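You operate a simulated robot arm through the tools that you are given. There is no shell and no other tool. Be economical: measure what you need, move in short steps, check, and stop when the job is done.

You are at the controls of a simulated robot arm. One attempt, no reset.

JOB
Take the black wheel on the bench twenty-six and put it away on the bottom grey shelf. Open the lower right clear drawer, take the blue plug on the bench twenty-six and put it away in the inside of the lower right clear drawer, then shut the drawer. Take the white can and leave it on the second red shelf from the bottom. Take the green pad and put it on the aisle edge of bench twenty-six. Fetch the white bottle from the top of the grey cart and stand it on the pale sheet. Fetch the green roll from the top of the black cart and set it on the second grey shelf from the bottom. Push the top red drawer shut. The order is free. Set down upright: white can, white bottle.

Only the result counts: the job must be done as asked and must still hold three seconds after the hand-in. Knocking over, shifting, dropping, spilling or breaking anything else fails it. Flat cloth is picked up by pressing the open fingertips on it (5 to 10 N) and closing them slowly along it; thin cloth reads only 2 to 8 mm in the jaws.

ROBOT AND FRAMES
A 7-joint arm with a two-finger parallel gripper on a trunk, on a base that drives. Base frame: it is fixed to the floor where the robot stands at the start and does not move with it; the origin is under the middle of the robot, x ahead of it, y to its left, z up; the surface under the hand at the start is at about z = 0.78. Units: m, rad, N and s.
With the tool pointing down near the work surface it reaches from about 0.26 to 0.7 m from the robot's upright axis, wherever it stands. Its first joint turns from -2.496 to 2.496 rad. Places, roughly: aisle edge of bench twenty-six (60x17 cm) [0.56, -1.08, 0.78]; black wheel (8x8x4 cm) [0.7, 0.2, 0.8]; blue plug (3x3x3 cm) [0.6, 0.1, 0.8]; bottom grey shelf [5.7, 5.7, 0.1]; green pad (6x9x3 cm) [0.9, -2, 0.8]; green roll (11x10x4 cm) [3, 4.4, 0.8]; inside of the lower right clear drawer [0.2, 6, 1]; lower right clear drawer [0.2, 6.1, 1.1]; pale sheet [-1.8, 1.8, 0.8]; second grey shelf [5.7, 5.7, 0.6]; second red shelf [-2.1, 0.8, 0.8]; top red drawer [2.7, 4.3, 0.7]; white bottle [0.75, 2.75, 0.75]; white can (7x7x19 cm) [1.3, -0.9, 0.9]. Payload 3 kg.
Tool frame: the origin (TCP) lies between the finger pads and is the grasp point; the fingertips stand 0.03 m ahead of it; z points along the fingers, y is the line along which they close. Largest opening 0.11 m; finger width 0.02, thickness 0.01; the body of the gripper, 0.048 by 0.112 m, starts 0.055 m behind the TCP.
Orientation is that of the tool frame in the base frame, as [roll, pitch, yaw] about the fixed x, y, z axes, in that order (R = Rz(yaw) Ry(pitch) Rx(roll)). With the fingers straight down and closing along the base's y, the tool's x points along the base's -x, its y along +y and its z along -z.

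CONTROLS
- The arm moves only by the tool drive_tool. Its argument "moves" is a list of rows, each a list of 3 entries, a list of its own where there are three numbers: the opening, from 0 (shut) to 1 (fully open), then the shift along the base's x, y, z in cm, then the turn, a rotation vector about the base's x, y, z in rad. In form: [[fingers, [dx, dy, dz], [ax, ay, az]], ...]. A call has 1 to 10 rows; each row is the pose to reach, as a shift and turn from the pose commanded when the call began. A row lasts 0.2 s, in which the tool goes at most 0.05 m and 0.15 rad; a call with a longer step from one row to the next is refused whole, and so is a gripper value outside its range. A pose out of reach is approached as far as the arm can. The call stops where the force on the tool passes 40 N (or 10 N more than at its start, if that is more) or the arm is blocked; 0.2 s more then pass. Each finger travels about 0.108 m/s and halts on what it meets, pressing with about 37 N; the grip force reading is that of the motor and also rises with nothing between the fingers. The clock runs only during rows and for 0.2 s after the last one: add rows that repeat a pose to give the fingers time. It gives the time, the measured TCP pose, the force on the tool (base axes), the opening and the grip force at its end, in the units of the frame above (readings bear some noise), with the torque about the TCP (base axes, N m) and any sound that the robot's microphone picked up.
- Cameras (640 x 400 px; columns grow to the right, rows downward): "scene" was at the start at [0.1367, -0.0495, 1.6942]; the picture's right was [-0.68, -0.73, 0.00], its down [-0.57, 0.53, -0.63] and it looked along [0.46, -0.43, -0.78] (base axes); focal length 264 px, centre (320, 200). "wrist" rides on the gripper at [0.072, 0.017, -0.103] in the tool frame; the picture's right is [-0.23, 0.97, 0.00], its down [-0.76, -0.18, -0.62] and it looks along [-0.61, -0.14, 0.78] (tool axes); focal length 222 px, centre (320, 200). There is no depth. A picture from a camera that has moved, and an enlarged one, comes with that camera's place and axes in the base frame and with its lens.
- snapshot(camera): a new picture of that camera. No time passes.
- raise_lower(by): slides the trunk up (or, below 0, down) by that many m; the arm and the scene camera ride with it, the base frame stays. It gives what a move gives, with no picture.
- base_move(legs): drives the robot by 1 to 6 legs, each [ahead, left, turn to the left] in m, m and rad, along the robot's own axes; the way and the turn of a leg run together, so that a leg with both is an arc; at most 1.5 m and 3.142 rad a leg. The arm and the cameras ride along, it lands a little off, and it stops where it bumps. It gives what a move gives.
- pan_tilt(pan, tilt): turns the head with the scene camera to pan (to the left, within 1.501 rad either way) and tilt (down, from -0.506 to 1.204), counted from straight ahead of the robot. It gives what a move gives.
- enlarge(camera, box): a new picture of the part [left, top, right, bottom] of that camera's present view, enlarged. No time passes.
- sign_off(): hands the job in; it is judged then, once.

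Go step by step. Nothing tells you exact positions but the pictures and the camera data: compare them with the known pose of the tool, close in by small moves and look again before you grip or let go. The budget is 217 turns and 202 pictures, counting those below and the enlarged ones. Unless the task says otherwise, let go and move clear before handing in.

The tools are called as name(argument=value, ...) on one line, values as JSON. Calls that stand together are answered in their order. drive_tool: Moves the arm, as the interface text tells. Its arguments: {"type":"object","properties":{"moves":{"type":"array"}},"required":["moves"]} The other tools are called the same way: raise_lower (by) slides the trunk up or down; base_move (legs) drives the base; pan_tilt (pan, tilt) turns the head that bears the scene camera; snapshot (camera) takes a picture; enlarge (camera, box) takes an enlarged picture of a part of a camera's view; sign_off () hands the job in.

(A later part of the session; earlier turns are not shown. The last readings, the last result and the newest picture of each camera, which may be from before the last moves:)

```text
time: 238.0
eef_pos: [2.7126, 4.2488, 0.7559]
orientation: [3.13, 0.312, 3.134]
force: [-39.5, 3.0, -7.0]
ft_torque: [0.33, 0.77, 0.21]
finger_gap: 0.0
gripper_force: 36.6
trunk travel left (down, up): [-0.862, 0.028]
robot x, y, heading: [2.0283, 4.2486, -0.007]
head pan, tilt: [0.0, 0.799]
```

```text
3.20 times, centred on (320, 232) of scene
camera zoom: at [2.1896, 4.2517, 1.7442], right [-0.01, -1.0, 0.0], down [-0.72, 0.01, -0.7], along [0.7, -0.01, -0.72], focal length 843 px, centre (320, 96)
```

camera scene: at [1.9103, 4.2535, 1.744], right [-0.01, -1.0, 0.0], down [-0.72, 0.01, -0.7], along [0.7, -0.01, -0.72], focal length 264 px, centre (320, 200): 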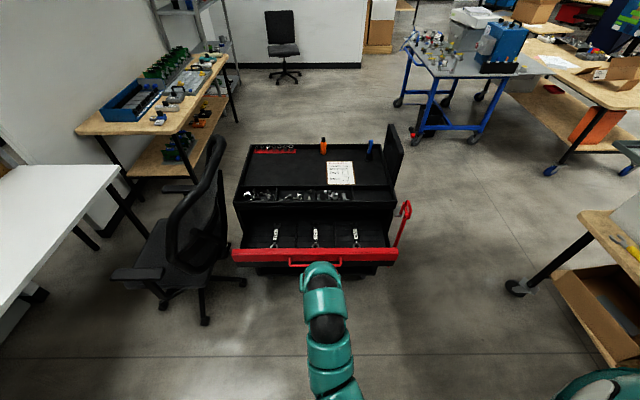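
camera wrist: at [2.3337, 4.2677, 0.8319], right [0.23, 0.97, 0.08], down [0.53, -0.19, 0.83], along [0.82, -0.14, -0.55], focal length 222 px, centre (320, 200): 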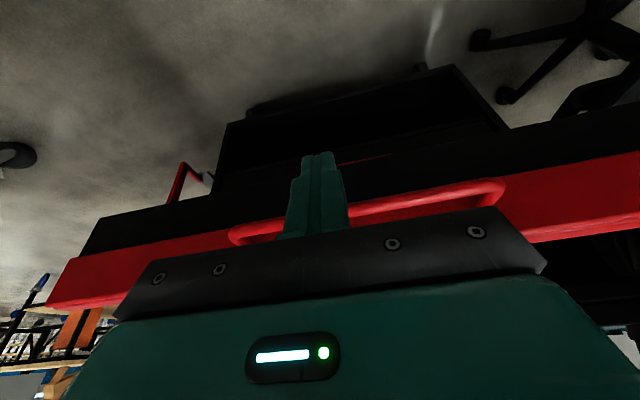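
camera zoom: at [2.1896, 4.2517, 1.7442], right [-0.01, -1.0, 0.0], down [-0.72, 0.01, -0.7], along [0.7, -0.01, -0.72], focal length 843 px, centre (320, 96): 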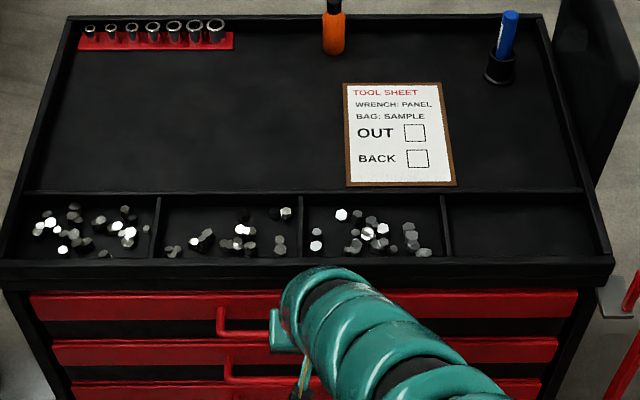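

End stop felt (≈40 N): the drawer is shut. I back off, fold the arm up, turn and look toward the clear drawers near [0.2, 6].

base_move(legs=[[-0.5, 0, 0]])

drive_tool(moves=[[0, [-4, 0, 2], [0, 0, 0]], [0, [-8, 0, 4.5], [0, 0, 0]], [0, [-11, 0, 8], [0, 0, 0]], [0, [-14, 0, 12], [0, 0, 0]], [0, [-16, 0, 16], [0, 0, 0]], [0, [-17, 0, 20], [0, 0, 0]]])

base_move(legs=[[0, 0, 1.6]])

pan_tilt(pan=0.6, tilt=0.4)

snapshot(camera="scene")

```text
time: 240.9
eef_pos: [2.2131, 4.2553, 0.7563]
orientation: [3.131, 0.309, 3.138]
force: [-0.3, -0.1, -0.1]
ft_torque: [0.0, -0.02, 0.01]
finger_gap: 0.0
gripper_force: 36.4
trunk travel left (down, up): [-0.862, 0.028]
robot x, y, heading: [1.5272, 4.2533, -0.001]
head pan, tilt: [0.0, 0.799]
```

```text
time: 242.3
eef_pos: [2.1145, 4.2867, 0.8627]
orientation: [3.133, 0.311, 3.136]
force: [1.0, 0.7, -0.6]
ft_torque: [0.01, -0.01, 0.01]
finger_gap: 0.0003
gripper_force: 36.8
out of reach, approached as far as the arm can: row 4, 5, 6
trunk travel left (down, up): [-0.862, 0.028]
robot x, y, heading: [1.5326, 4.2537, -0.002]
head pan, tilt: [0.0, 0.799]
```

```text
time: 246.7
eef_pos: [1.468, 4.836, 0.864]
orientation: [3.133, 0.309, -1.527]
force: [-0.3, 0.0, -0.3]
ft_torque: [0.02, 0.03, -0.01]
finger_gap: 0.0001
gripper_force: 37.1
trunk travel left (down, up): [-0.862, 0.028]
robot x, y, heading: [1.5285, 4.2516, 1.622]
head pan, tilt: [0.0, 0.799]
```

```text
time: 247.7
eef_pos: [1.4682, 4.8365, 0.8625]
orientation: [3.132, 0.311, -1.528]
force: [0.7, 0.1, -0.3]
ft_torque: [0.01, 0.0, 0.01]
finger_gap: 0.0003
gripper_force: 37.1
trunk travel left (down, up): [-0.862, 0.028]
robot x, y, heading: [1.5295, 4.2529, 1.613]
head pan, tilt: [0.6, 0.4]
```

```text
139 pictures are left
camera scene: at [1.4716, 4.4094, 1.7791], right [0.8, 0.6, 0.0], down [0.23, -0.31, -0.92], along [-0.55, 0.74, -0.39], focal length 264 px, centre (320, 200)
```

scene: 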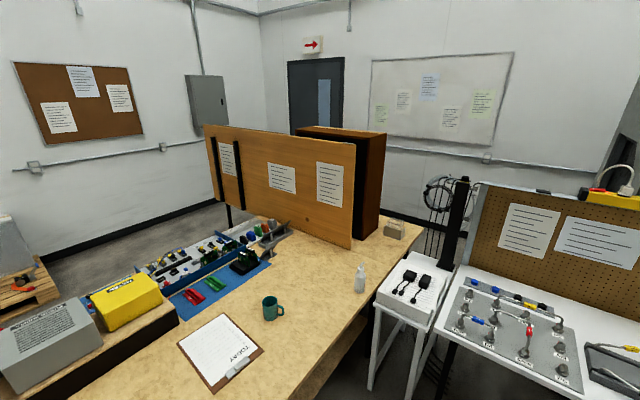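

The drawer cabinet seems to stand behind this wooden panel and faces away. I look left to find the way round.

pan_tilt(pan=1.4, tilt=0.5)

snapshot(camera="scene")

```text
time: 248.8
eef_pos: [1.468, 4.8379, 0.8636]
orientation: [3.131, 0.311, -1.528]
force: [0.3, -0.6, 0.7]
ft_torque: [0.0, 0.0, 0.01]
finger_gap: 0.0001
gripper_force: 37.2
trunk travel left (down, up): [-0.862, 0.028]
robot x, y, heading: [1.5292, 4.2509, 1.617]
head pan, tilt: [1.4, 0.499]
```

```text
138 pictures are left
camera scene: at [1.437, 4.3469, 1.77], right [0.13, 0.99, 0.0], down [0.47, -0.06, -0.88], along [-0.87, 0.11, -0.48], focal length 264 px, centre (320, 200)
```

scene: 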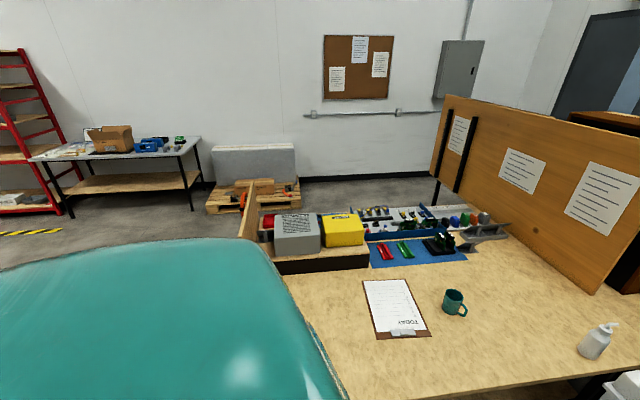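

The aisle at x≈-0.95 leads behind the panel. I drive around: back, west through the corridor (y≈3.4), then north.

base_move(legs=[[-0.85, 0.03, 0], [0, 0, 1.525], [1.3, 0, 0]])

pan_tilt(pan=0, tilt=0.5)

snapshot(camera="scene")

```text
time: 263.3
eef_pos: [-0.3875, 3.4074, 0.8641]
orientation: [3.133, 0.311, -0.028]
force: [0.0, 0.3, -0.1]
ft_torque: [-0.01, 0.02, 0.03]
finger_gap: 0.0001
gripper_force: 37.0
trunk travel left (down, up): [-0.862, 0.028]
robot x, y, heading: [0.1953, 3.4278, 3.114]
head pan, tilt: [1.4, 0.499]
```

```text
time: 264.9
eef_pos: [-0.3866, 3.407, 0.8632]
orientation: [3.134, 0.311, -0.026]
force: [-0.2, -0.2, -0.3]
ft_torque: [0.04, -0.02, 0.02]
finger_gap: 0.0
gripper_force: 36.7
trunk travel left (down, up): [-0.862, 0.028]
robot x, y, heading: [0.2004, 3.4287, 3.12]
head pan, tilt: [0.0, 0.499]
```

```text
137 pictures are left
camera scene: at [0.0286, 3.4334, 1.77], right [0.03, 1.0, 0.0], down [0.48, -0.01, -0.88], along [-0.88, 0.02, -0.48], focal length 264 px, centre (320, 200)
```

scene: 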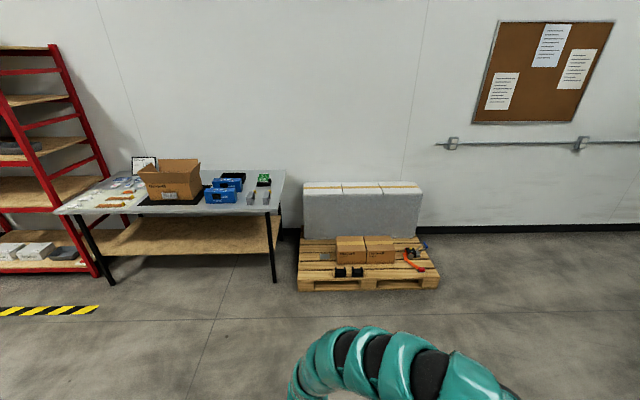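

Clear ahead. Continue west a bit, then turn north and drive up the aisle.

base_move(legs=[[1.02, 0, 0], [0, 0, -1.55], [1.5, 0, 0], [1.0, 0, 0]])

pan_tilt(pan=-0.8, tilt=0.4)

snapshot(camera="scene")

```text
time: 282.5
eef_pos: [-0.9155, 5.7339, 0.8594]
orientation: [3.135, 0.298, -1.56]
force: [-0.3, -10.4, 5.0]
ft_torque: [0.69, -0.28, -0.61]
finger_gap: 0.0
gripper_force: 37.0
trunk travel left (down, up): [-0.862, 0.028]
robot x, y, heading: [-0.8682, 5.1603, 1.593]
head pan, tilt: [0.0, 0.499]
stopped in leg 4: the force on the tool passed its limit at 142 N (the readings are from after the stop); the commanded pose is now the measured one
```

```text
time: 283.6
eef_pos: [-0.9163, 5.7345, 0.8602]
orientation: [3.136, 0.299, -1.559]
force: [0.4, -12.3, 1.2]
ft_torque: [0.79, -0.09, -0.72]
finger_gap: 0.0001
gripper_force: 37.5
trunk travel left (down, up): [-0.862, 0.028]
robot x, y, heading: [-0.8681, 5.1596, 1.595]
head pan, tilt: [-0.799, 0.4]
```

```text
136 pictures are left
camera scene: at [-0.8034, 5.3061, 1.7793], right [0.72, -0.7, 0.0], down [-0.27, -0.28, -0.92], along [0.64, 0.66, -0.39], focal length 264 px, centre (320, 200)
```

scene: 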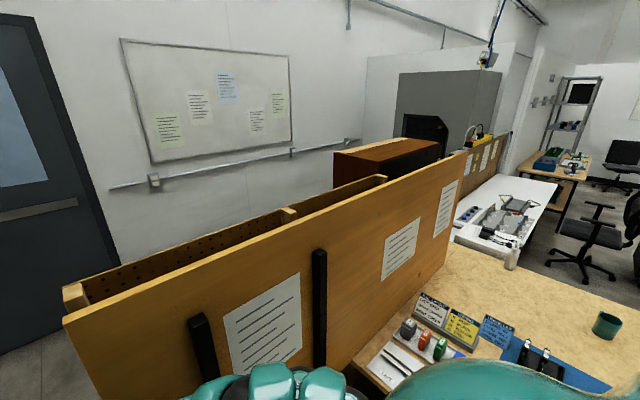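

My fingers ran into the end of the wooden panel, which extends further west than I thought. I back off and look again.

base_move(legs=[[-0.4, 0, 0]])

pan_tilt(pan=-0.2, tilt=0.6)

snapshot(camera="scene")

```text
time: 286.1
eef_pos: [-0.908, 5.3289, 0.8607]
orientation: [3.136, 0.299, -1.552]
force: [-0.6, 0.0, 0.2]
ft_torque: [0.0, 0.02, -0.01]
finger_gap: 0.0
gripper_force: 37.0
trunk travel left (down, up): [-0.862, 0.028]
robot x, y, heading: [-0.8571, 4.751, 1.601]
head pan, tilt: [-0.799, 0.4]
```

```text
time: 287.1
eef_pos: [-0.9085, 5.3305, 0.8602]
orientation: [3.137, 0.3, -1.554]
force: [-0.4, 0.1, -0.5]
ft_torque: [-0.01, -0.03, 0.0]
finger_gap: 0.0
gripper_force: 36.6
trunk travel left (down, up): [-0.862, 0.028]
robot x, y, heading: [-0.856, 4.7565, 1.607]
head pan, tilt: [-0.201, 0.6]
```

```text
135 pictures are left
camera scene: at [-0.8424, 4.9229, 1.7609], right [0.99, -0.17, 0.0], down [-0.1, -0.56, -0.83], along [0.14, 0.81, -0.56], focal length 264 px, centre (320, 200)
```

scene: 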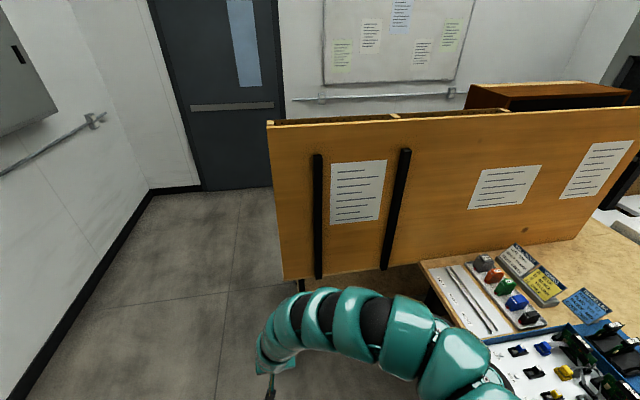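

The panel's west end is at x≈-0.87, y≈5.72. I sidestep west to x≈-1.4 and go north past it.

base_move(legs=[[0, 0.55, -0.03], [1.5, 0, 0], [0.6, 0, 0]])

pan_tilt(pan=-1.4, tilt=0.45)

snapshot(camera="scene")

```text
time: 300.1
eef_pos: [-1.4347, 7.3755, 0.8589]
orientation: [3.137, 0.296, -1.585]
force: [-0.2, 0.6, 0.6]
ft_torque: [0.01, 0.01, 0.04]
finger_gap: 0.0001
gripper_force: 37.5
trunk travel left (down, up): [-0.862, 0.028]
robot x, y, heading: [-1.4042, 6.7964, 1.569]
head pan, tilt: [-0.201, 0.6]
```

```text
time: 301.5
eef_pos: [-1.4348, 7.3748, 0.8596]
orientation: [3.135, 0.297, -1.587]
force: [0.1, 0.6, 0.6]
ft_torque: [-0.01, -0.03, 0.01]
finger_gap: 0.0
gripper_force: 37.0
trunk travel left (down, up): [-0.862, 0.028]
robot x, y, heading: [-1.4015, 6.7928, 1.568]
head pan, tilt: [-1.4, 0.45]
```

```text
134 pictures are left
camera scene: at [-1.3089, 6.8954, 1.7744], right [0.17, -0.99, 0.0], down [-0.43, -0.07, -0.9], along [0.89, 0.15, -0.44], focal length 264 px, centre (320, 200)
```

scene: 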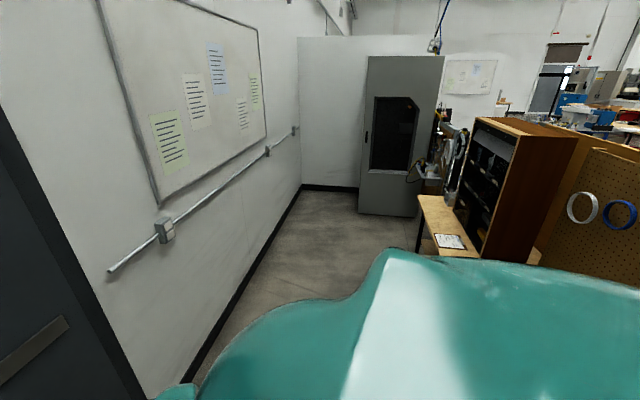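

The cabinet's front faces north into this back corridor. I turn east and drive alongside.

base_move(legs=[[0, 0, -1.57], [0, 0.45, 0], [1.0, 0, 0]])

pan_tilt(pan=-0.8, tilt=0.5)

snapshot(camera="scene")

```text
time: 312.9
eef_pos: [0.1737, 7.3045, 0.8604]
orientation: [3.136, 0.296, 3.138]
force: [0.0, -0.4, 0.2]
ft_torque: [-0.04, 0.03, -0.02]
finger_gap: 0.0001
gripper_force: 37.2
trunk travel left (down, up): [-0.862, 0.028]
robot x, y, heading: [-0.4026, 7.2648, 0.006]
head pan, tilt: [-1.4, 0.45]
```

```text
time: 313.9
eef_pos: [0.1729, 7.3058, 0.8597]
orientation: [3.137, 0.298, 3.136]
force: [0.4, 0.4, -0.2]
ft_torque: [0.01, 0.01, -0.01]
finger_gap: 0.0
gripper_force: 37.1
trunk travel left (down, up): [-0.862, 0.028]
robot x, y, heading: [-0.4063, 7.2706, 0.007]
head pan, tilt: [-0.799, 0.499]
```

```text
133 pictures are left
camera scene: at [-0.2593, 7.205, 1.77], right [-0.71, -0.7, 0.0], down [-0.34, 0.34, -0.88], along [0.61, -0.63, -0.48], focal length 264 px, centre (320, 200)
```

scene: 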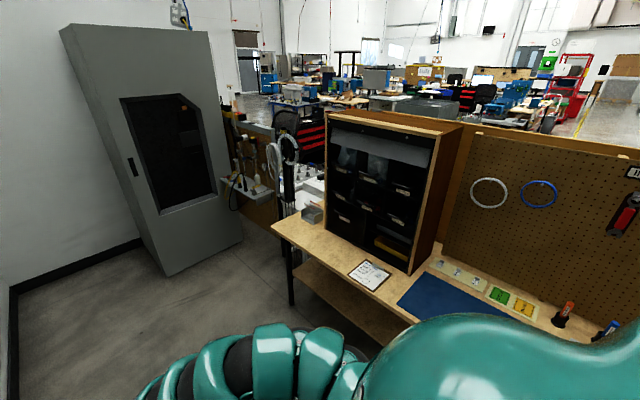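

enlarge(camera="scene", box=[290, 90, 490, 300])

```text
1.90 times, centred on (390, 195) of scene
camera zoom: at [-0.2593, 7.205, 1.77], right [-0.71, -0.7, 0.0], down [-0.34, 0.34, -0.88], along [0.61, -0.63, -0.48], focal length 502 px, centre (187, 210)
```

zoom: 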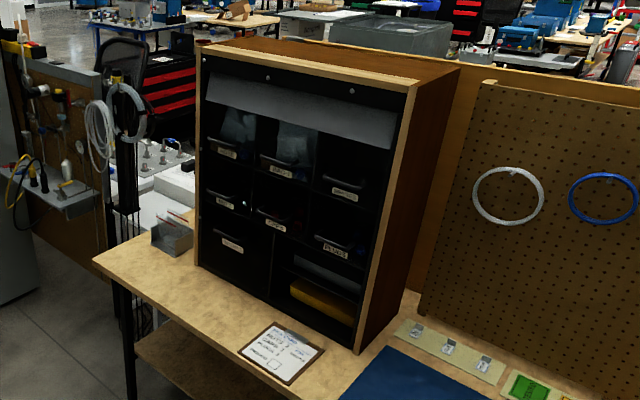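

The target is the right drawer in the second row, labelled like "PLUGS", at about [0.2, 6.2, 1.13]. I position myself in front, facing south.

base_move(legs=[[0.6, 0.02, 0], [0, 0, -1.575]])

pan_tilt(pan=0, tilt=0.55)

snapshot(camera="scene")

enlarge(camera="scene", box=[230, 110, 410, 230])

```text
time: 321.1
eef_pos: [0.2218, 6.7127, 0.8601]
orientation: [3.136, 0.298, 1.541]
force: [-0.2, -0.4, -0.2]
ft_torque: [-0.01, -0.01, 0.02]
finger_gap: 0.0003
gripper_force: 37.5
trunk travel left (down, up): [-0.862, 0.028]
robot x, y, heading: [0.1984, 7.2916, -1.591]
head pan, tilt: [-0.799, 0.499]
```

```text
time: 322.3
eef_pos: [0.2231, 6.7137, 0.8592]
orientation: [3.136, 0.299, 1.539]
force: [0.1, -0.5, -0.6]
ft_torque: [0.0, 0.01, 0.01]
finger_gap: 0.0
gripper_force: 36.9
trunk travel left (down, up): [-0.862, 0.028]
robot x, y, heading: [0.1953, 7.295, -1.591]
head pan, tilt: [0.0, 0.55]
```

```text
131 pictures are left
camera scene: at [0.1954, 7.1237, 1.7654], right [-1.0, 0.02, 0.0], down [0.01, 0.52, -0.85], along [-0.02, -0.85, -0.52], focal length 264 px, centre (320, 200)
```

scene: 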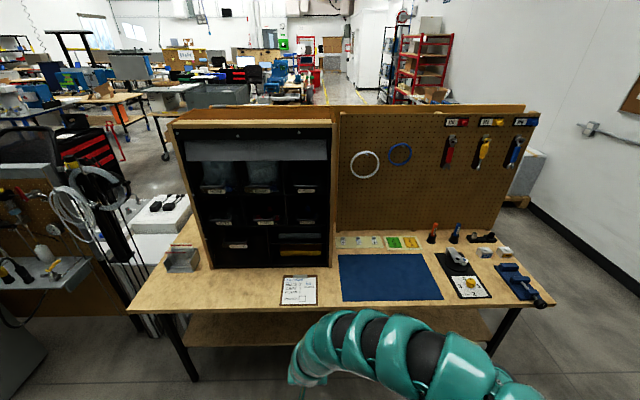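

```text
3.33 times, centred on (320, 170) of scene
camera zoom: at [0.1954, 7.1237, 1.7654], right [-1.0, 0.02, 0.0], down [0.01, 0.52, -0.85], along [-0.02, -0.85, -0.52], focal length 878 px, centre (320, 300)
```

zoom: 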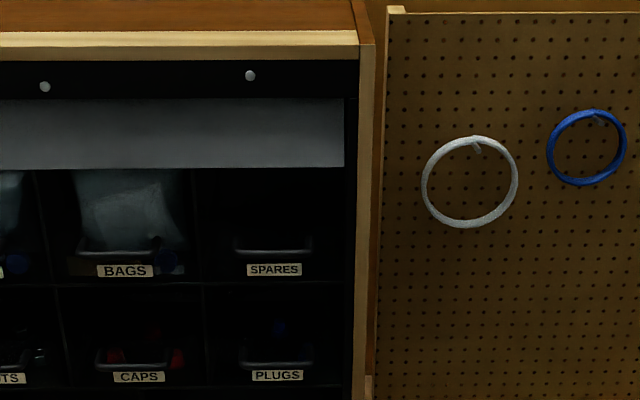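

The PLUGS drawer has a small bar handle above its label, around [0.23, 6.19, 1.09]. I raise the arm with the tool going horizontal to inspect it with the wrist camera.

drive_tool(moves=[[0, [0, 0, 2.5], [-0.14, 0, 0]], [0, [0, 0, 5], [-0.28, 0, 0]], [0, [0, 0, 7.5], [-0.42, 0, 0]], [0, [0, 0, 10], [-0.56, 0, 0]], [0, [0, 0, 12.5], [-0.7, 0, 0]], [0, [0, 0, 15], [-0.84, 0, 0]], [0, [0, 0, 17.5], [-0.98, 0, 0]], [0, [0, 0, 20], [-1.12, 0, 0]], [0, [0, 0, 22.5], [-1.26, 0, 0]], [0, [0, 0, 24], [-1.27, 0, 0]]])

snapshot(camera="wrist")

```text
time: 324.5
eef_pos: [0.2565, 6.6549, 0.9824]
orientation: [1.662, 1.541, 0.089]
force: [0.0, -0.9, 0.1]
ft_torque: [0.04, -0.02, -0.03]
finger_gap: 0.0001
gripper_force: 37.0
out of reach, approached as far as the arm can: row 1, 2, 3, 4, 5, 6, 7, 8, 9, 10
trunk travel left (down, up): [-0.862, 0.028]
robot x, y, heading: [0.1993, 7.2894, -1.588]
head pan, tilt: [0.0, 0.55]
```

```text
129 pictures are left
camera wrist: at [0.2747, 6.7596, 0.9094], right [0.97, 0.0, 0.26], down [-0.2, 0.62, 0.76], along [-0.16, -0.78, 0.6], focal length 222 px, centre (320, 200)
```

wrist: 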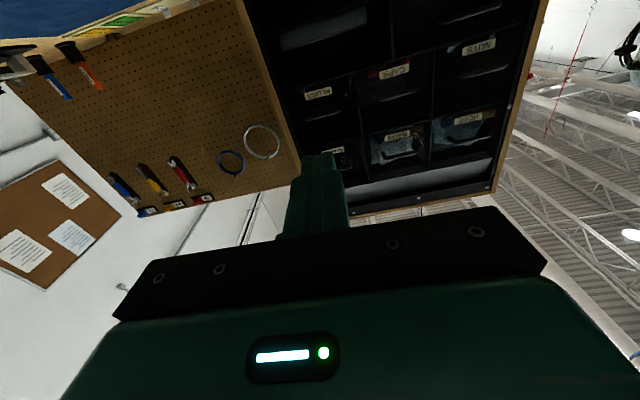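

Tool is now horizontal. Zoom on the PLUGS drawer through the wrist camera.

enlarge(camera="wrist", box=[260, 50, 420, 150])

```text
4.00 times, centred on (340, 100) of wrist
camera zoom: at [0.2747, 6.7596, 0.9094], right [0.97, 0.0, 0.26], down [-0.2, 0.62, 0.76], along [-0.16, -0.78, 0.6], focal length 888 px, centre (240, 600)
```

zoom: 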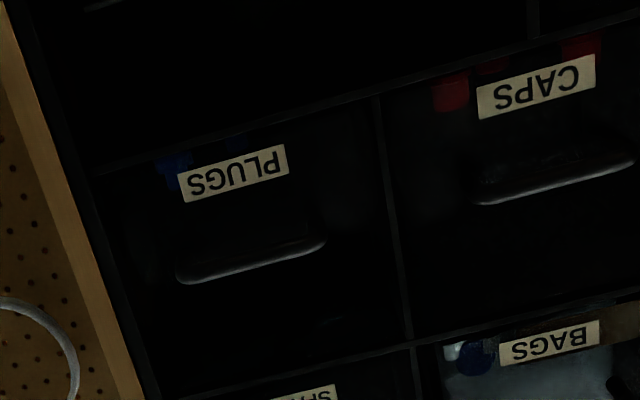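

The bar handle is at about [0.233, 6.175, 1.089], drawer front y≈6.139. I roll the tool 90° so the fingers close vertically, rising toward the handle's height.

drive_tool(moves=[[0.1, [0, -1, 1.5], [0, 0.14, 0]], [0.2, [0, -2, 3], [0, 0.28, 0]], [0.3, [0, -3, 4.5], [0, 0.42, 0]], [0.4, [0, -4, 6], [0, 0.56, 0]], [0.5, [0, -5, 7.5], [0, 0.7, 0]], [0.5, [0, -6, 9], [0, 0.84, 0]], [0.5, [0, -7, 10.5], [0, 0.98, 0]], [0.5, [0, -8, 10.5], [0, 1.12, 0]], [0.5, [0, -8, 10.5], [0, 1.26, 0]], [0.5, [0, -8, 10.5], [0, 1.4, 0]]])

snapshot(camera="wrist")

```text
time: 326.7
eef_pos: [0.2673, 6.5578, 1.067]
orientation: [-1.566, 0.2, 3.139]
force: [-0.1, 1.0, 0.6]
ft_torque: [0.01, 0.0, 0.0]
finger_gap: 0.055
gripper_force: 0.0
out of reach, approached as far as the arm can: row 1, 2, 3, 4, 5, 6, 7, 8, 9, 10
trunk travel left (down, up): [-0.862, 0.028]
robot x, y, heading: [0.1971, 7.2924, -1.594]
head pan, tilt: [0.0, 0.55]
```

```text
127 pictures are left
camera wrist: at [0.1993, 6.6618, 1.0347], right [0.41, -0.01, -0.91], down [0.71, 0.62, 0.32], along [0.56, -0.78, 0.26], focal length 222 px, centre (320, 200)
```

wrist: 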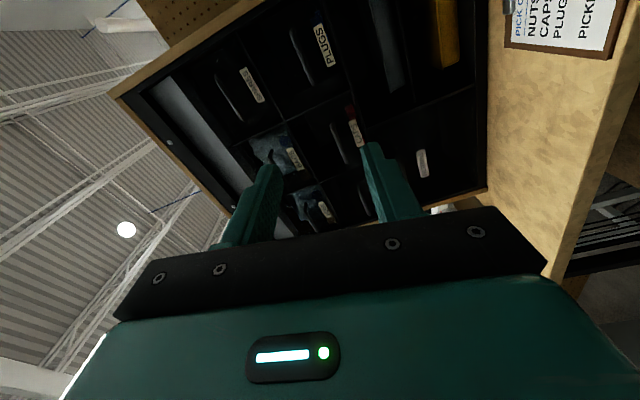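

Good posture. I finish the roll, fix height and lateral position, then advance the base to about 10 cm before the handle.

drive_tool(moves=[[0.5, [-1, 0, 1], [0, 0.1, 0]], [0.5, [-2, 0, 2.2], [0, 0.2, 0]], [0.5, [-2.9, 0, 2.2], [0, 0.2, 0]], [0.5, [-2.9, 0, 2.2], [0, 0.2, 0]]])

base_move(legs=[[0.27, 0, 0.02]])

snapshot(camera="wrist")

snapshot(camera="scene")

```text
time: 327.7
eef_pos: [0.2548, 6.5408, 1.0761]
orientation: [-1.567, 0.001, 3.137]
force: [0.3, -0.4, -0.2]
ft_torque: [0.03, 0.01, 0.0]
finger_gap: 0.055
gripper_force: 0.1
out of reach, approached as far as the arm can: row 1, 2, 3, 4
trunk travel left (down, up): [-0.862, 0.028]
robot x, y, heading: [0.1984, 7.2916, -1.587]
head pan, tilt: [0.0, 0.55]
```

```text
time: 329.6
eef_pos: [0.2655, 6.2746, 1.0746]
orientation: [-1.567, 0.0, -3.128]
force: [-0.3, -0.1, 0.3]
ft_torque: [0.02, -0.04, 0.01]
finger_gap: 0.0549
gripper_force: 0.0
trunk travel left (down, up): [-0.862, 0.028]
robot x, y, heading: [0.1961, 7.0201, -1.573]
head pan, tilt: [0.0, 0.55]
```

```text
126 pictures are left
camera wrist: at [0.1904, 6.3773, 1.0571], right [0.23, 0.0, -0.97], down [0.75, 0.63, 0.18], along [0.62, -0.77, 0.14], focal length 222 px, centre (320, 200)
```

wrist: 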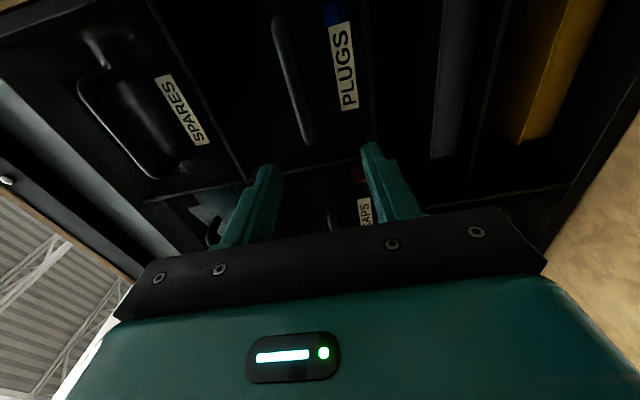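

```text
125 pictures are left
camera scene: at [0.1959, 6.8549, 1.7653], right [-1.0, 0.0, 0.0], down [0.0, 0.52, -0.85], along [0.0, -0.85, -0.52], focal length 264 px, centre (320, 200)
```

scene: 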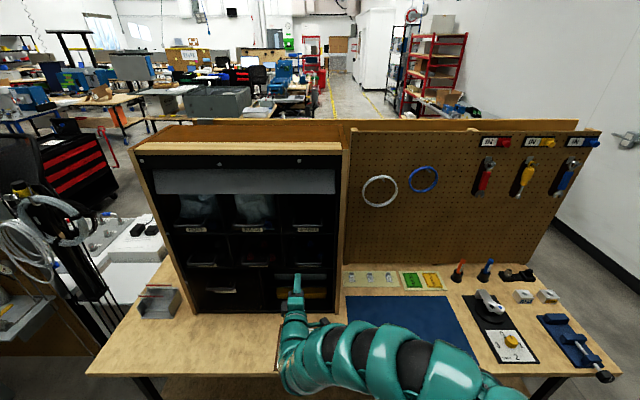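

Bar centre is at about [0.232, 6.175, 1.088]. I raise the trunk 14 mm, shift right 33 mm, and check.

raise_lower(by=0.014)

base_move(legs=[[0, -0.034, 0]])

base_move(legs=[[0.05, 0, 0]])

snapshot(camera="wrist")

```text
time: 330.2
eef_pos: [0.2643, 6.2756, 1.0891]
orientation: [-1.566, 0.0, -3.127]
force: [-0.3, 0.5, -0.8]
ft_torque: [0.0, -0.01, 0.01]
finger_gap: 0.0548
gripper_force: 0.2
trunk travel left (down, up): [-0.876, 0.014]
robot x, y, heading: [0.1972, 7.0224, -1.572]
head pan, tilt: [0.0, 0.55]
```

```text
time: 331.0
eef_pos: [0.2305, 6.276, 1.0906]
orientation: [-1.567, 0.003, -3.128]
force: [0.6, 0.0, 0.5]
ft_torque: [0.01, 0.0, 0.05]
finger_gap: 0.0549
gripper_force: 0.1
trunk travel left (down, up): [-0.876, 0.014]
robot x, y, heading: [0.1618, 7.0235, -1.574]
head pan, tilt: [0.0, 0.55]
```

```text
time: 332.0
eef_pos: [0.231, 6.2229, 1.0884]
orientation: [-1.571, 0.002, -3.127]
force: [0.0, 1.0, -0.1]
ft_torque: [-0.04, -0.02, 0.02]
finger_gap: 0.055
gripper_force: 0.0
trunk travel left (down, up): [-0.876, 0.014]
robot x, y, heading: [0.1602, 6.9738, -1.572]
head pan, tilt: [0.0, 0.55]
```

```text
124 pictures are left
camera wrist: at [0.1566, 6.3257, 1.0705], right [0.23, 0.0, -0.97], down [0.75, 0.63, 0.18], along [0.62, -0.77, 0.14], focal length 222 px, centre (320, 200)
```

wrist: 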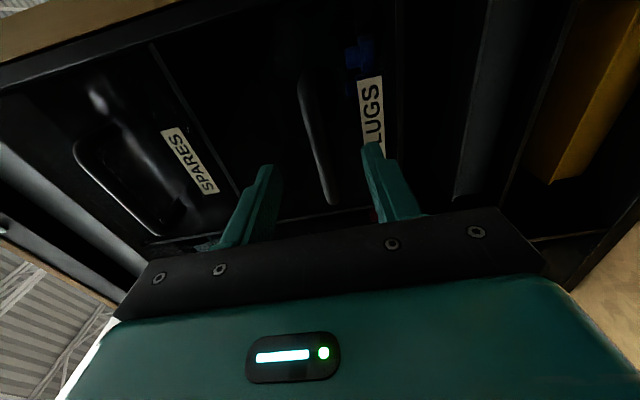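

The bar lies between the fingers. Advance 4 cm and close.

base_move(legs=[[0.04, 0, 0]])

drive_tool(moves=[[0.3, [0, 0, 0], [0, 0, 0]], [0.15, [0, 0, 0], [0, 0, 0]], [0, [0, 0, 0], [0, 0, 0]], [0, [0, 0, 0], [0, 0, 0]]])

snapshot(camera="wrist")

```text
time: 332.9
eef_pos: [0.231, 6.1816, 1.0884]
orientation: [-1.568, 0.0, -3.127]
force: [-0.1, -0.3, -0.3]
ft_torque: [0.01, 0.02, -0.03]
finger_gap: 0.0549
gripper_force: 0.0
trunk travel left (down, up): [-0.876, 0.014]
robot x, y, heading: [0.1603, 6.9303, -1.57]
head pan, tilt: [0.0, 0.55]
```

```text
time: 333.9
eef_pos: [0.232, 6.1844, 1.0866]
orientation: [-1.573, -0.001, -3.128]
force: [-0.8, 5.9, -20.2]
ft_torque: [0.16, 0.04, 0.16]
finger_gap: 0.0118
gripper_force: 45.1
trunk travel left (down, up): [-0.876, 0.014]
robot x, y, heading: [0.1609, 6.9338, -1.572]
head pan, tilt: [0.0, 0.55]
```

```text
123 pictures are left
camera wrist: at [0.1571, 6.2871, 1.0697], right [0.23, 0.0, -0.97], down [0.75, 0.63, 0.18], along [0.62, -0.77, 0.14], focal length 222 px, centre (320, 200)
```

wrist: 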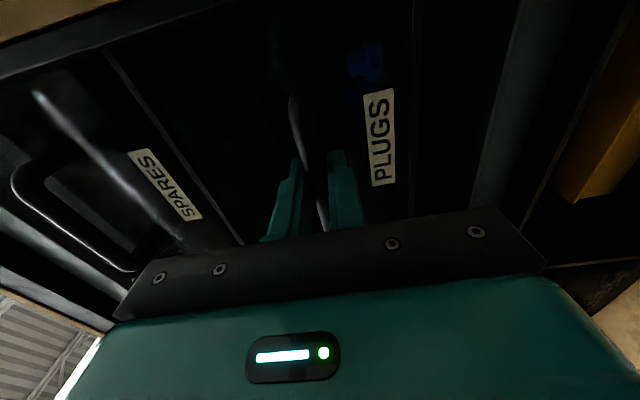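

Gripped (12 mm). Pulling the drawer out by backing the base.

base_move(legs=[[-0.08, 0, 0]])

snapshot(camera="wrist")

```text
time: 334.9
eef_pos: [0.2316, 6.2637, 1.0874]
orientation: [-1.571, -0.001, -3.127]
force: [2.1, -0.1, -31.1]
ft_torque: [0.16, -0.05, 0.35]
finger_gap: 0.0116
gripper_force: 44.9
trunk travel left (down, up): [-0.876, 0.014]
robot x, y, heading: [0.1661, 7.0142, -1.575]
head pan, tilt: [0.0, 0.55]
```

```text
122 pictures are left
camera wrist: at [0.1572, 6.3665, 1.0697], right [0.23, 0.0, -0.97], down [0.75, 0.63, 0.18], along [0.62, -0.77, 0.14], focal length 222 px, centre (320, 200)
```

wrist: 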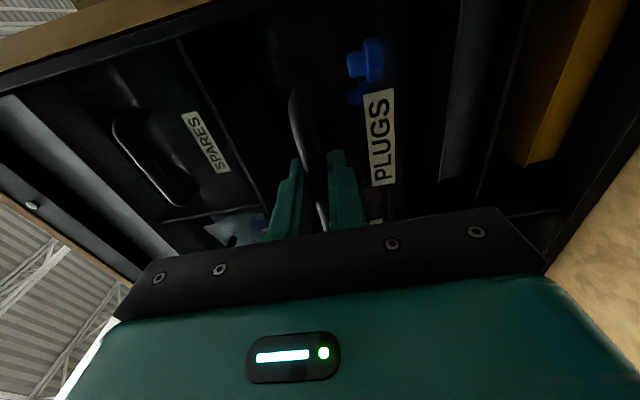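

The drawer is moving. I relieve the vertical load (move 3 mm down) and keep pulling.

drive_tool(moves=[[0, [0, 0, -0.3], [0, 0, 0]], [0, [0, 0, -0.3], [0, 0, 0]]])

base_move(legs=[[-0.07, 0, 0]])

snapshot(camera="wrist")

snapshot(camera="scene")

```text
time: 335.5
eef_pos: [0.2325, 6.2646, 1.0864]
orientation: [-1.567, -0.001, -3.125]
force: [1.7, 0.2, 6.0]
ft_torque: [-0.06, 0.05, -0.13]
finger_gap: 0.0115
gripper_force: 44.9
trunk travel left (down, up): [-0.876, 0.014]
robot x, y, heading: [0.1615, 7.0114, -1.576]
head pan, tilt: [0.0, 0.55]
```

```text
time: 336.5
eef_pos: [0.2314, 6.3384, 1.0872]
orientation: [-1.567, -0.001, -3.127]
force: [5.9, -0.7, 12.1]
ft_torque: [-0.07, 0.01, 0.57]
finger_gap: 0.0115
gripper_force: 45.5
trunk travel left (down, up): [-0.876, 0.014]
robot x, y, heading: [0.1581, 7.0845, -1.566]
head pan, tilt: [0.0, 0.55]
```

```text
121 pictures are left
camera wrist: at [0.1572, 6.4413, 1.0692], right [0.23, 0.0, -0.97], down [0.75, 0.63, 0.18], along [0.62, -0.77, 0.14], focal length 222 px, centre (320, 200)
```

wrist: 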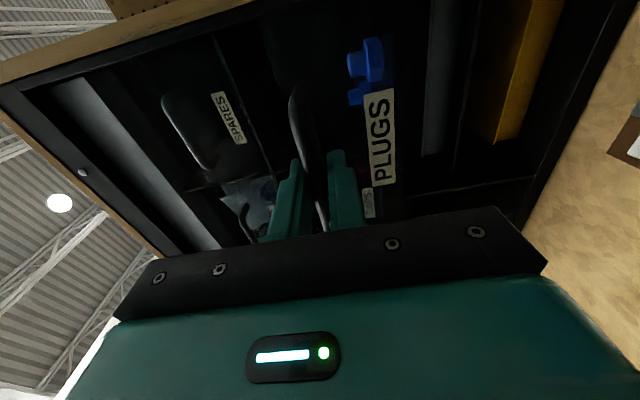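

```text
120 pictures are left
camera scene: at [0.1634, 6.9205, 1.7798], right [-1.0, 0.0, 0.0], down [0.0, 0.52, -0.85], along [0.0, -0.85, -0.52], focal length 264 px, centre (320, 200)
```

scene: 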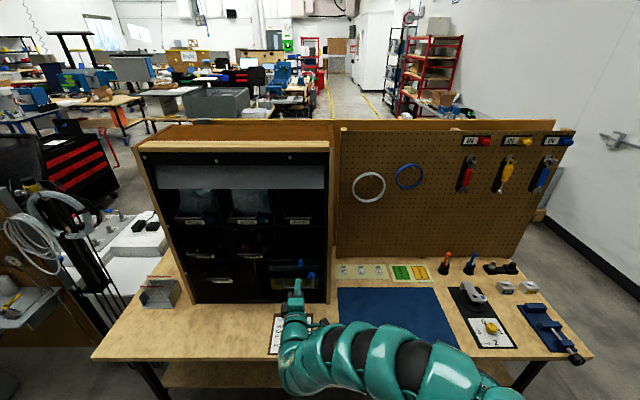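

The drawer is out about 15 cm with blue plugs inside. That is enough; I release and back away.

drive_tool(moves=[[0.2, [0, 0, 0], [0, 0, 0]], [0.5, [0, 0, 0], [0, 0, 0]], [0.5, [0, 0, 0], [0, 0, 0]], [0.5, [0, 0, 0], [0, 0, 0]]])

base_move(legs=[[-0.3, 0, 0]])

enlarge(camera="scene", box=[200, 120, 420, 257])

snapshot(camera="wrist")

```text
time: 337.5
eef_pos: [0.231, 6.3367, 1.0851]
orientation: [-1.57, -0.001, -3.129]
force: [0.4, -0.4, -0.5]
ft_torque: [-0.01, -0.03, 0.03]
finger_gap: 0.0552
gripper_force: 0.0
trunk travel left (down, up): [-0.876, 0.014]
robot x, y, heading: [0.1643, 7.0847, -1.572]
head pan, tilt: [0.0, 0.55]
```

```text
time: 339.6
eef_pos: [0.2359, 6.633, 1.0861]
orientation: [-1.569, 0.0, -3.122]
force: [0.9, 0.4, 0.7]
ft_torque: [0.01, 0.0, -0.03]
finger_gap: 0.0551
gripper_force: 0.0
trunk travel left (down, up): [-0.876, 0.014]
robot x, y, heading: [0.1627, 7.3797, -1.571]
head pan, tilt: [0.0, 0.55]
```

```text
2.91 times, centred on (310, 188) of scene
camera zoom: at [0.1632, 7.2149, 1.7795], right [-1.0, 0.0, 0.0], down [0.0, 0.52, -0.85], along [0.0, -0.85, -0.52], focal length 767 px, centre (349, 234)
```

zoom: 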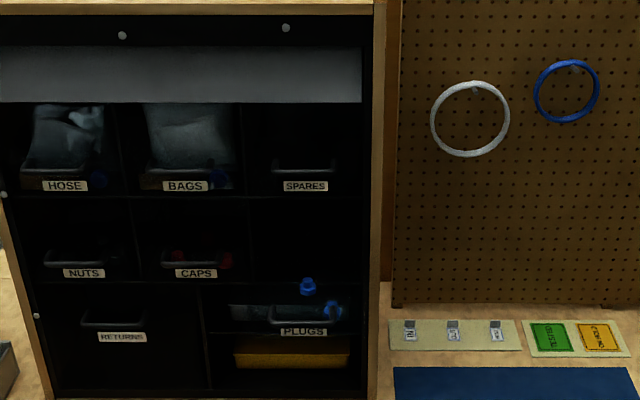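

```text
118 pictures are left
camera wrist: at [0.1602, 6.7367, 1.0682], right [0.23, 0.0, -0.97], down [0.75, 0.64, 0.18], along [0.62, -0.77, 0.14], focal length 222 px, centre (320, 200)
```

wrist: 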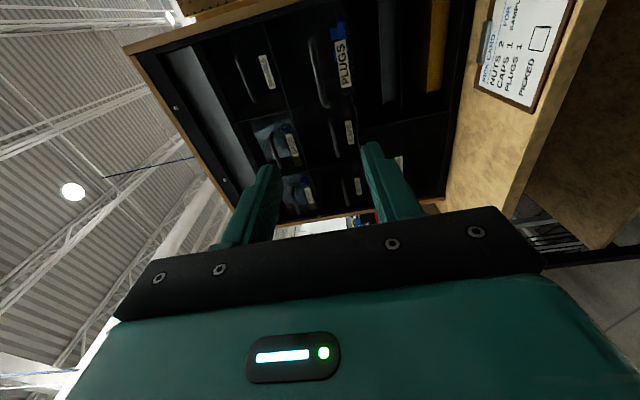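

The drawer stands open with two plugs inside. Now for the white bottle on the grey cart: I drive back round the panel and down the aisle, still facing south.

base_move(legs=[[0, -1.5, 0], [1.5, 0, 0], [0.9, 0, 0], [0.3, 0.4, 0], [1.2, 0, 0]])

pan_tilt(pan=0.9, tilt=0.5)

snapshot(camera="scene")

```text
time: 366.6
eef_pos: [-0.8635, 2.7131, 1.0856]
orientation: [-1.571, -0.001, -3.114]
force: [0.4, -0.3, 0.4]
ft_torque: [0.04, 0.0, 0.01]
finger_gap: 0.0549
gripper_force: 0.0
trunk travel left (down, up): [-0.876, 0.014]
robot x, y, heading: [-0.9436, 3.4579, -1.558]
head pan, tilt: [0.0, 0.55]
```

```text
time: 367.8
eef_pos: [-0.8618, 2.7127, 1.086]
orientation: [-1.57, -0.001, -3.114]
force: [-0.2, -0.4, -0.5]
ft_torque: [-0.01, -0.01, -0.03]
finger_gap: 0.055
gripper_force: 0.1
trunk travel left (down, up): [-0.876, 0.014]
robot x, y, heading: [-0.937, 3.4572, -1.562]
head pan, tilt: [0.901, 0.499]
```

```text
117 pictures are left
camera scene: at [-0.8682, 3.3269, 1.784], right [-0.61, -0.79, 0.0], down [-0.38, 0.29, -0.88], along [0.69, -0.54, -0.48], focal length 264 px, centre (320, 200)
```

scene: 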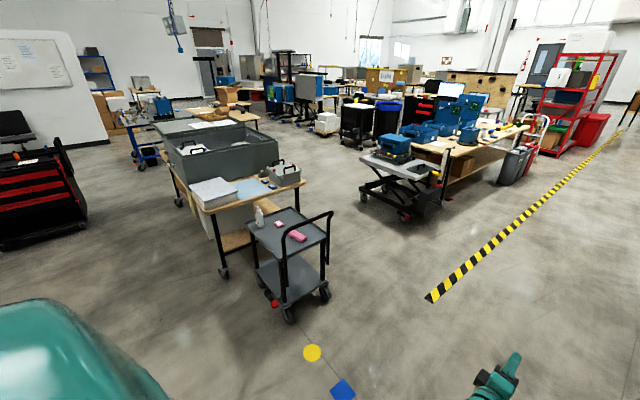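

The bottle stands on the cart's north-east corner at about [0.69, 2.68]. I first try rolling the tool a further 90° so the wrist camera sits on top, giving a clean horizontal grasp.

drive_tool(moves=[[0.8, [0, 0, 0], [0, 0.14, 0]], [0.8, [0, 0, -1], [0, 0.28, 0]], [1, [0, 0, -2], [0, 0.42, 0]], [1, [0, 0, -3], [0, 0.56, 0]], [1, [0, 0, -4], [0, 0.7, 0]], [1, [0, 0, -5], [0, 0.84, 0]], [1, [0, 0, -6], [0, 0.98, 0]], [1, [0, 0, -7], [0, 1.12, 0]], [1, [0, 0, -8], [0, 1.26, 0]], [1, [0, 0, -9], [0, 1.4, 0]]])

base_move(legs=[[0, 1.5, 0]])

snapshot(camera="wrist")

pan_tilt(pan=0.1, tilt=0.8)

snapshot(camera="scene")

```text
time: 370.0
eef_pos: [-0.8625, 2.7126, 0.996]
orientation: [-1.723, -1.4, -2.987]
force: [1.0, 0.2, 0.1]
ft_torque: [0.02, -0.07, 0.02]
finger_gap: 0.11
gripper_force: 0.1
trunk travel left (down, up): [-0.876, 0.014]
robot x, y, heading: [-0.9408, 3.4619, -1.558]
head pan, tilt: [0.901, 0.499]
```

```text
time: 377.4
eef_pos: [0.6219, 2.7237, 0.995]
orientation: [-1.724, -1.397, -2.991]
force: [-0.1, -0.1, 1.0]
ft_torque: [0.01, -0.01, -0.04]
finger_gap: 0.1098
gripper_force: 0.1
trunk travel left (down, up): [-0.876, 0.014]
robot x, y, heading: [0.5421, 3.472, -1.567]
head pan, tilt: [0.901, 0.499]
```

```text
116 pictures are left
camera wrist: at [0.5915, 2.8259, 1.0661], right [-0.92, 0.01, -0.39], down [0.3, 0.64, -0.7], along [0.24, -0.77, -0.59], focal length 222 px, centre (320, 200)
```

wrist: 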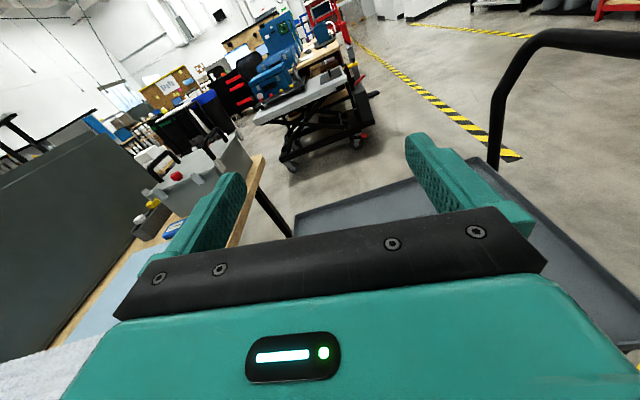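

```text
time: 378.5
eef_pos: [0.6214, 2.7246, 0.9955]
orientation: [-1.724, -1.397, -2.989]
force: [-0.3, 0.0, 0.9]
ft_torque: [0.02, 0.02, -0.03]
finger_gap: 0.1101
gripper_force: 0.1
trunk travel left (down, up): [-0.876, 0.014]
robot x, y, heading: [0.5463, 3.4736, -1.562]
head pan, tilt: [0.099, 0.799]
```

```text
115 pictures are left
camera scene: at [0.5552, 3.3141, 1.7581], right [-0.99, -0.11, 0.0], down [-0.08, 0.71, -0.7], along [0.07, -0.69, -0.72], focal length 264 px, centre (320, 200)
```

scene: 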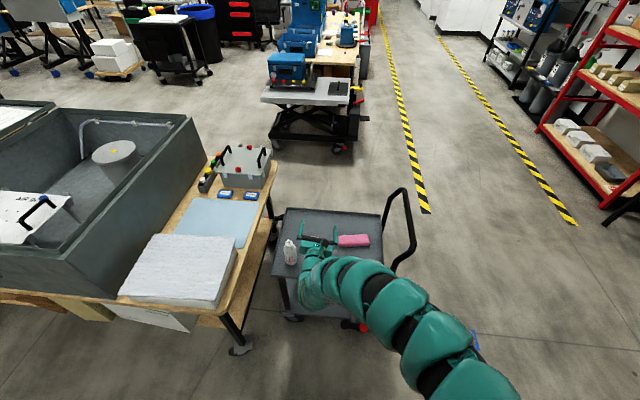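

Roll works, camera is nearly on top. Zooming on the bottle to locate it.

enlarge(camera="scene", box=[250, 190, 430, 302])

```text
3.56 times, centred on (340, 246) of scene
camera zoom: at [0.5552, 3.3141, 1.7581], right [-0.99, -0.11, 0.0], down [-0.08, 0.71, -0.7], along [0.07, -0.69, -0.72], focal length 937 px, centre (249, 36)
```

zoom: 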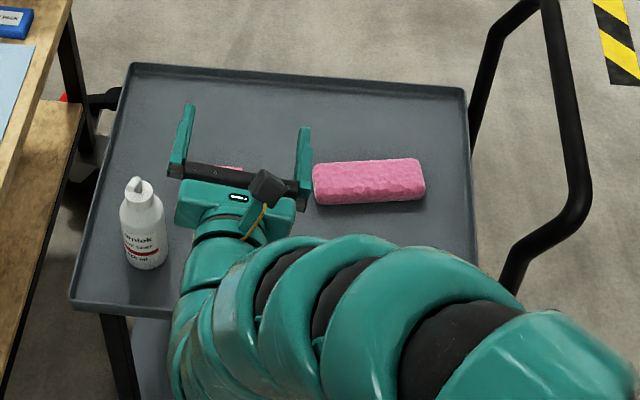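

Bottle is about [0.752, 2.685], z 0.66–0.83. I retract the hand north of it, finish the roll, and lower to mid-bottle height.

drive_tool(moves=[[1, [0, 4, 0], [0, 0.08, 0]], [1, [2, 8, 0], [0, 0.17, 0]], [1, [4, 11, -2], [0, 0.17, 0]], [1, [6, 13, -5], [0, 0.17, 0]], [1, [8, 14, -9], [0, 0.17, 0]], [1, [10, 14, -13], [0, 0.17, 0]], [1, [12, 14, -17], [0, 0.17, 0]], [1, [13, 14, -20], [0, 0.17, 0]]])

snapshot(camera="wrist")

snapshot(camera="scene")

```text
time: 380.3
eef_pos: [0.716, 2.8657, 0.8906]
orientation: [-3.012, -1.544, -1.703]
force: [-0.7, -0.3, -0.3]
ft_torque: [0.01, -0.01, 0.06]
finger_gap: 0.1099
gripper_force: 0.2
out of reach, approached as far as the arm can: row 6, 7, 8
trunk travel left (down, up): [-0.876, 0.014]
robot x, y, heading: [0.5441, 3.4736, -1.563]
head pan, tilt: [0.099, 0.799]
```

```text
113 pictures are left
camera wrist: at [0.6972, 2.9671, 0.9645], right [-0.97, 0.01, -0.23], down [0.18, 0.64, -0.74], along [0.14, -0.77, -0.63], focal length 222 px, centre (320, 200)
```

wrist: 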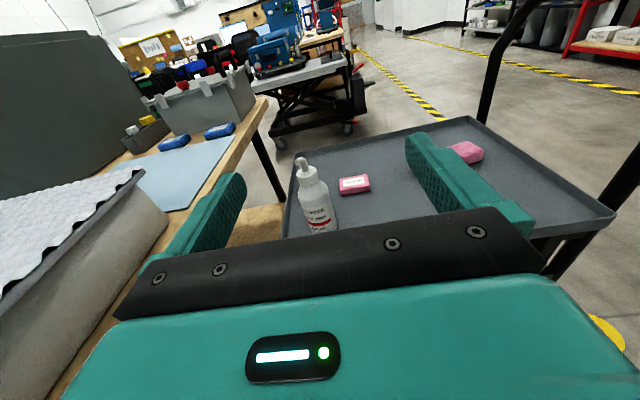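

```text
112 pictures are left
camera scene: at [0.5536, 3.3137, 1.758], right [-0.99, -0.1, 0.0], down [-0.07, 0.71, -0.7], along [0.07, -0.69, -0.72], focal length 264 px, centre (320, 200)
```

scene: 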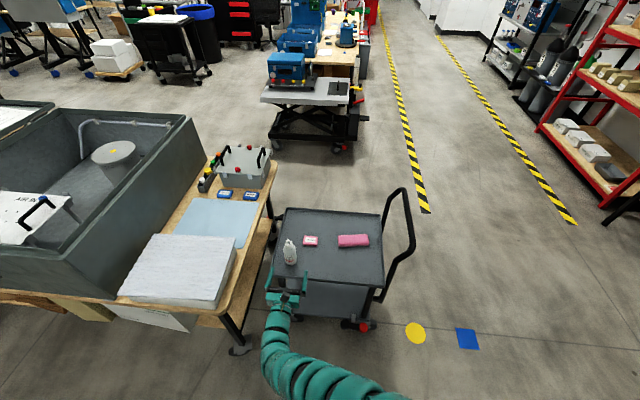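

Clear view now: bottle at about [0.76, 2.69]. I lower the trunk, shift left, then advance with the base.

raise_lower(by=-0.14)

base_move(legs=[[0, 0.045, 0]])

base_move(legs=[[0.09, 0, 0]])

snapshot(camera="wrist")

```text
time: 382.0
eef_pos: [0.7145, 2.8654, 0.7494]
orientation: [-3.054, -1.542, -1.659]
force: [0.5, 0.4, -0.8]
ft_torque: [0.03, -0.03, 0.0]
finger_gap: 0.1099
gripper_force: 0.1
trunk travel left (down, up): [-0.736, 0.154]
robot x, y, heading: [0.5439, 3.4723, -1.569]
head pan, tilt: [0.099, 0.799]
```

```text
time: 382.9
eef_pos: [0.7618, 2.866, 0.7498]
orientation: [-3.108, -1.543, -1.609]
force: [0.3, 0.4, -0.2]
ft_torque: [0.01, -0.01, 0.0]
finger_gap: 0.1101
gripper_force: 0.1
trunk travel left (down, up): [-0.736, 0.154]
robot x, y, heading: [0.589, 3.4746, -1.568]
head pan, tilt: [0.099, 0.799]
```

```text
time: 384.0
eef_pos: [0.7617, 2.7742, 0.7495]
orientation: [-3.048, -1.543, -1.666]
force: [-0.1, 0.0, 0.0]
ft_torque: [0.01, 0.0, -0.02]
finger_gap: 0.11
gripper_force: 0.0
trunk travel left (down, up): [-0.736, 0.154]
robot x, y, heading: [0.5896, 3.3849, -1.561]
head pan, tilt: [0.099, 0.799]
```

```text
111 pictures are left
camera wrist: at [0.744, 2.8759, 0.8238], right [-0.97, 0.01, -0.23], down [0.18, 0.64, -0.74], along [0.14, -0.77, -0.63], focal length 222 px, centre (320, 200)
```

wrist: 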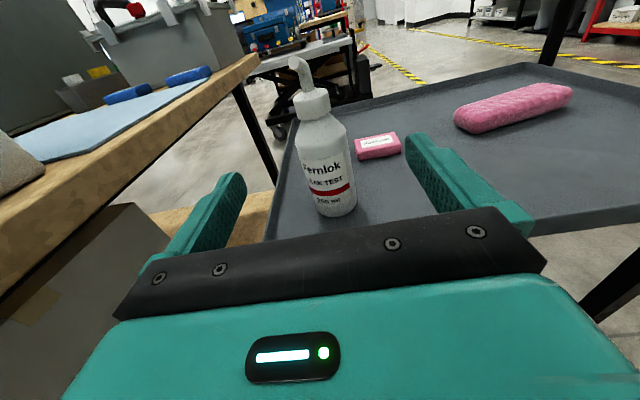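

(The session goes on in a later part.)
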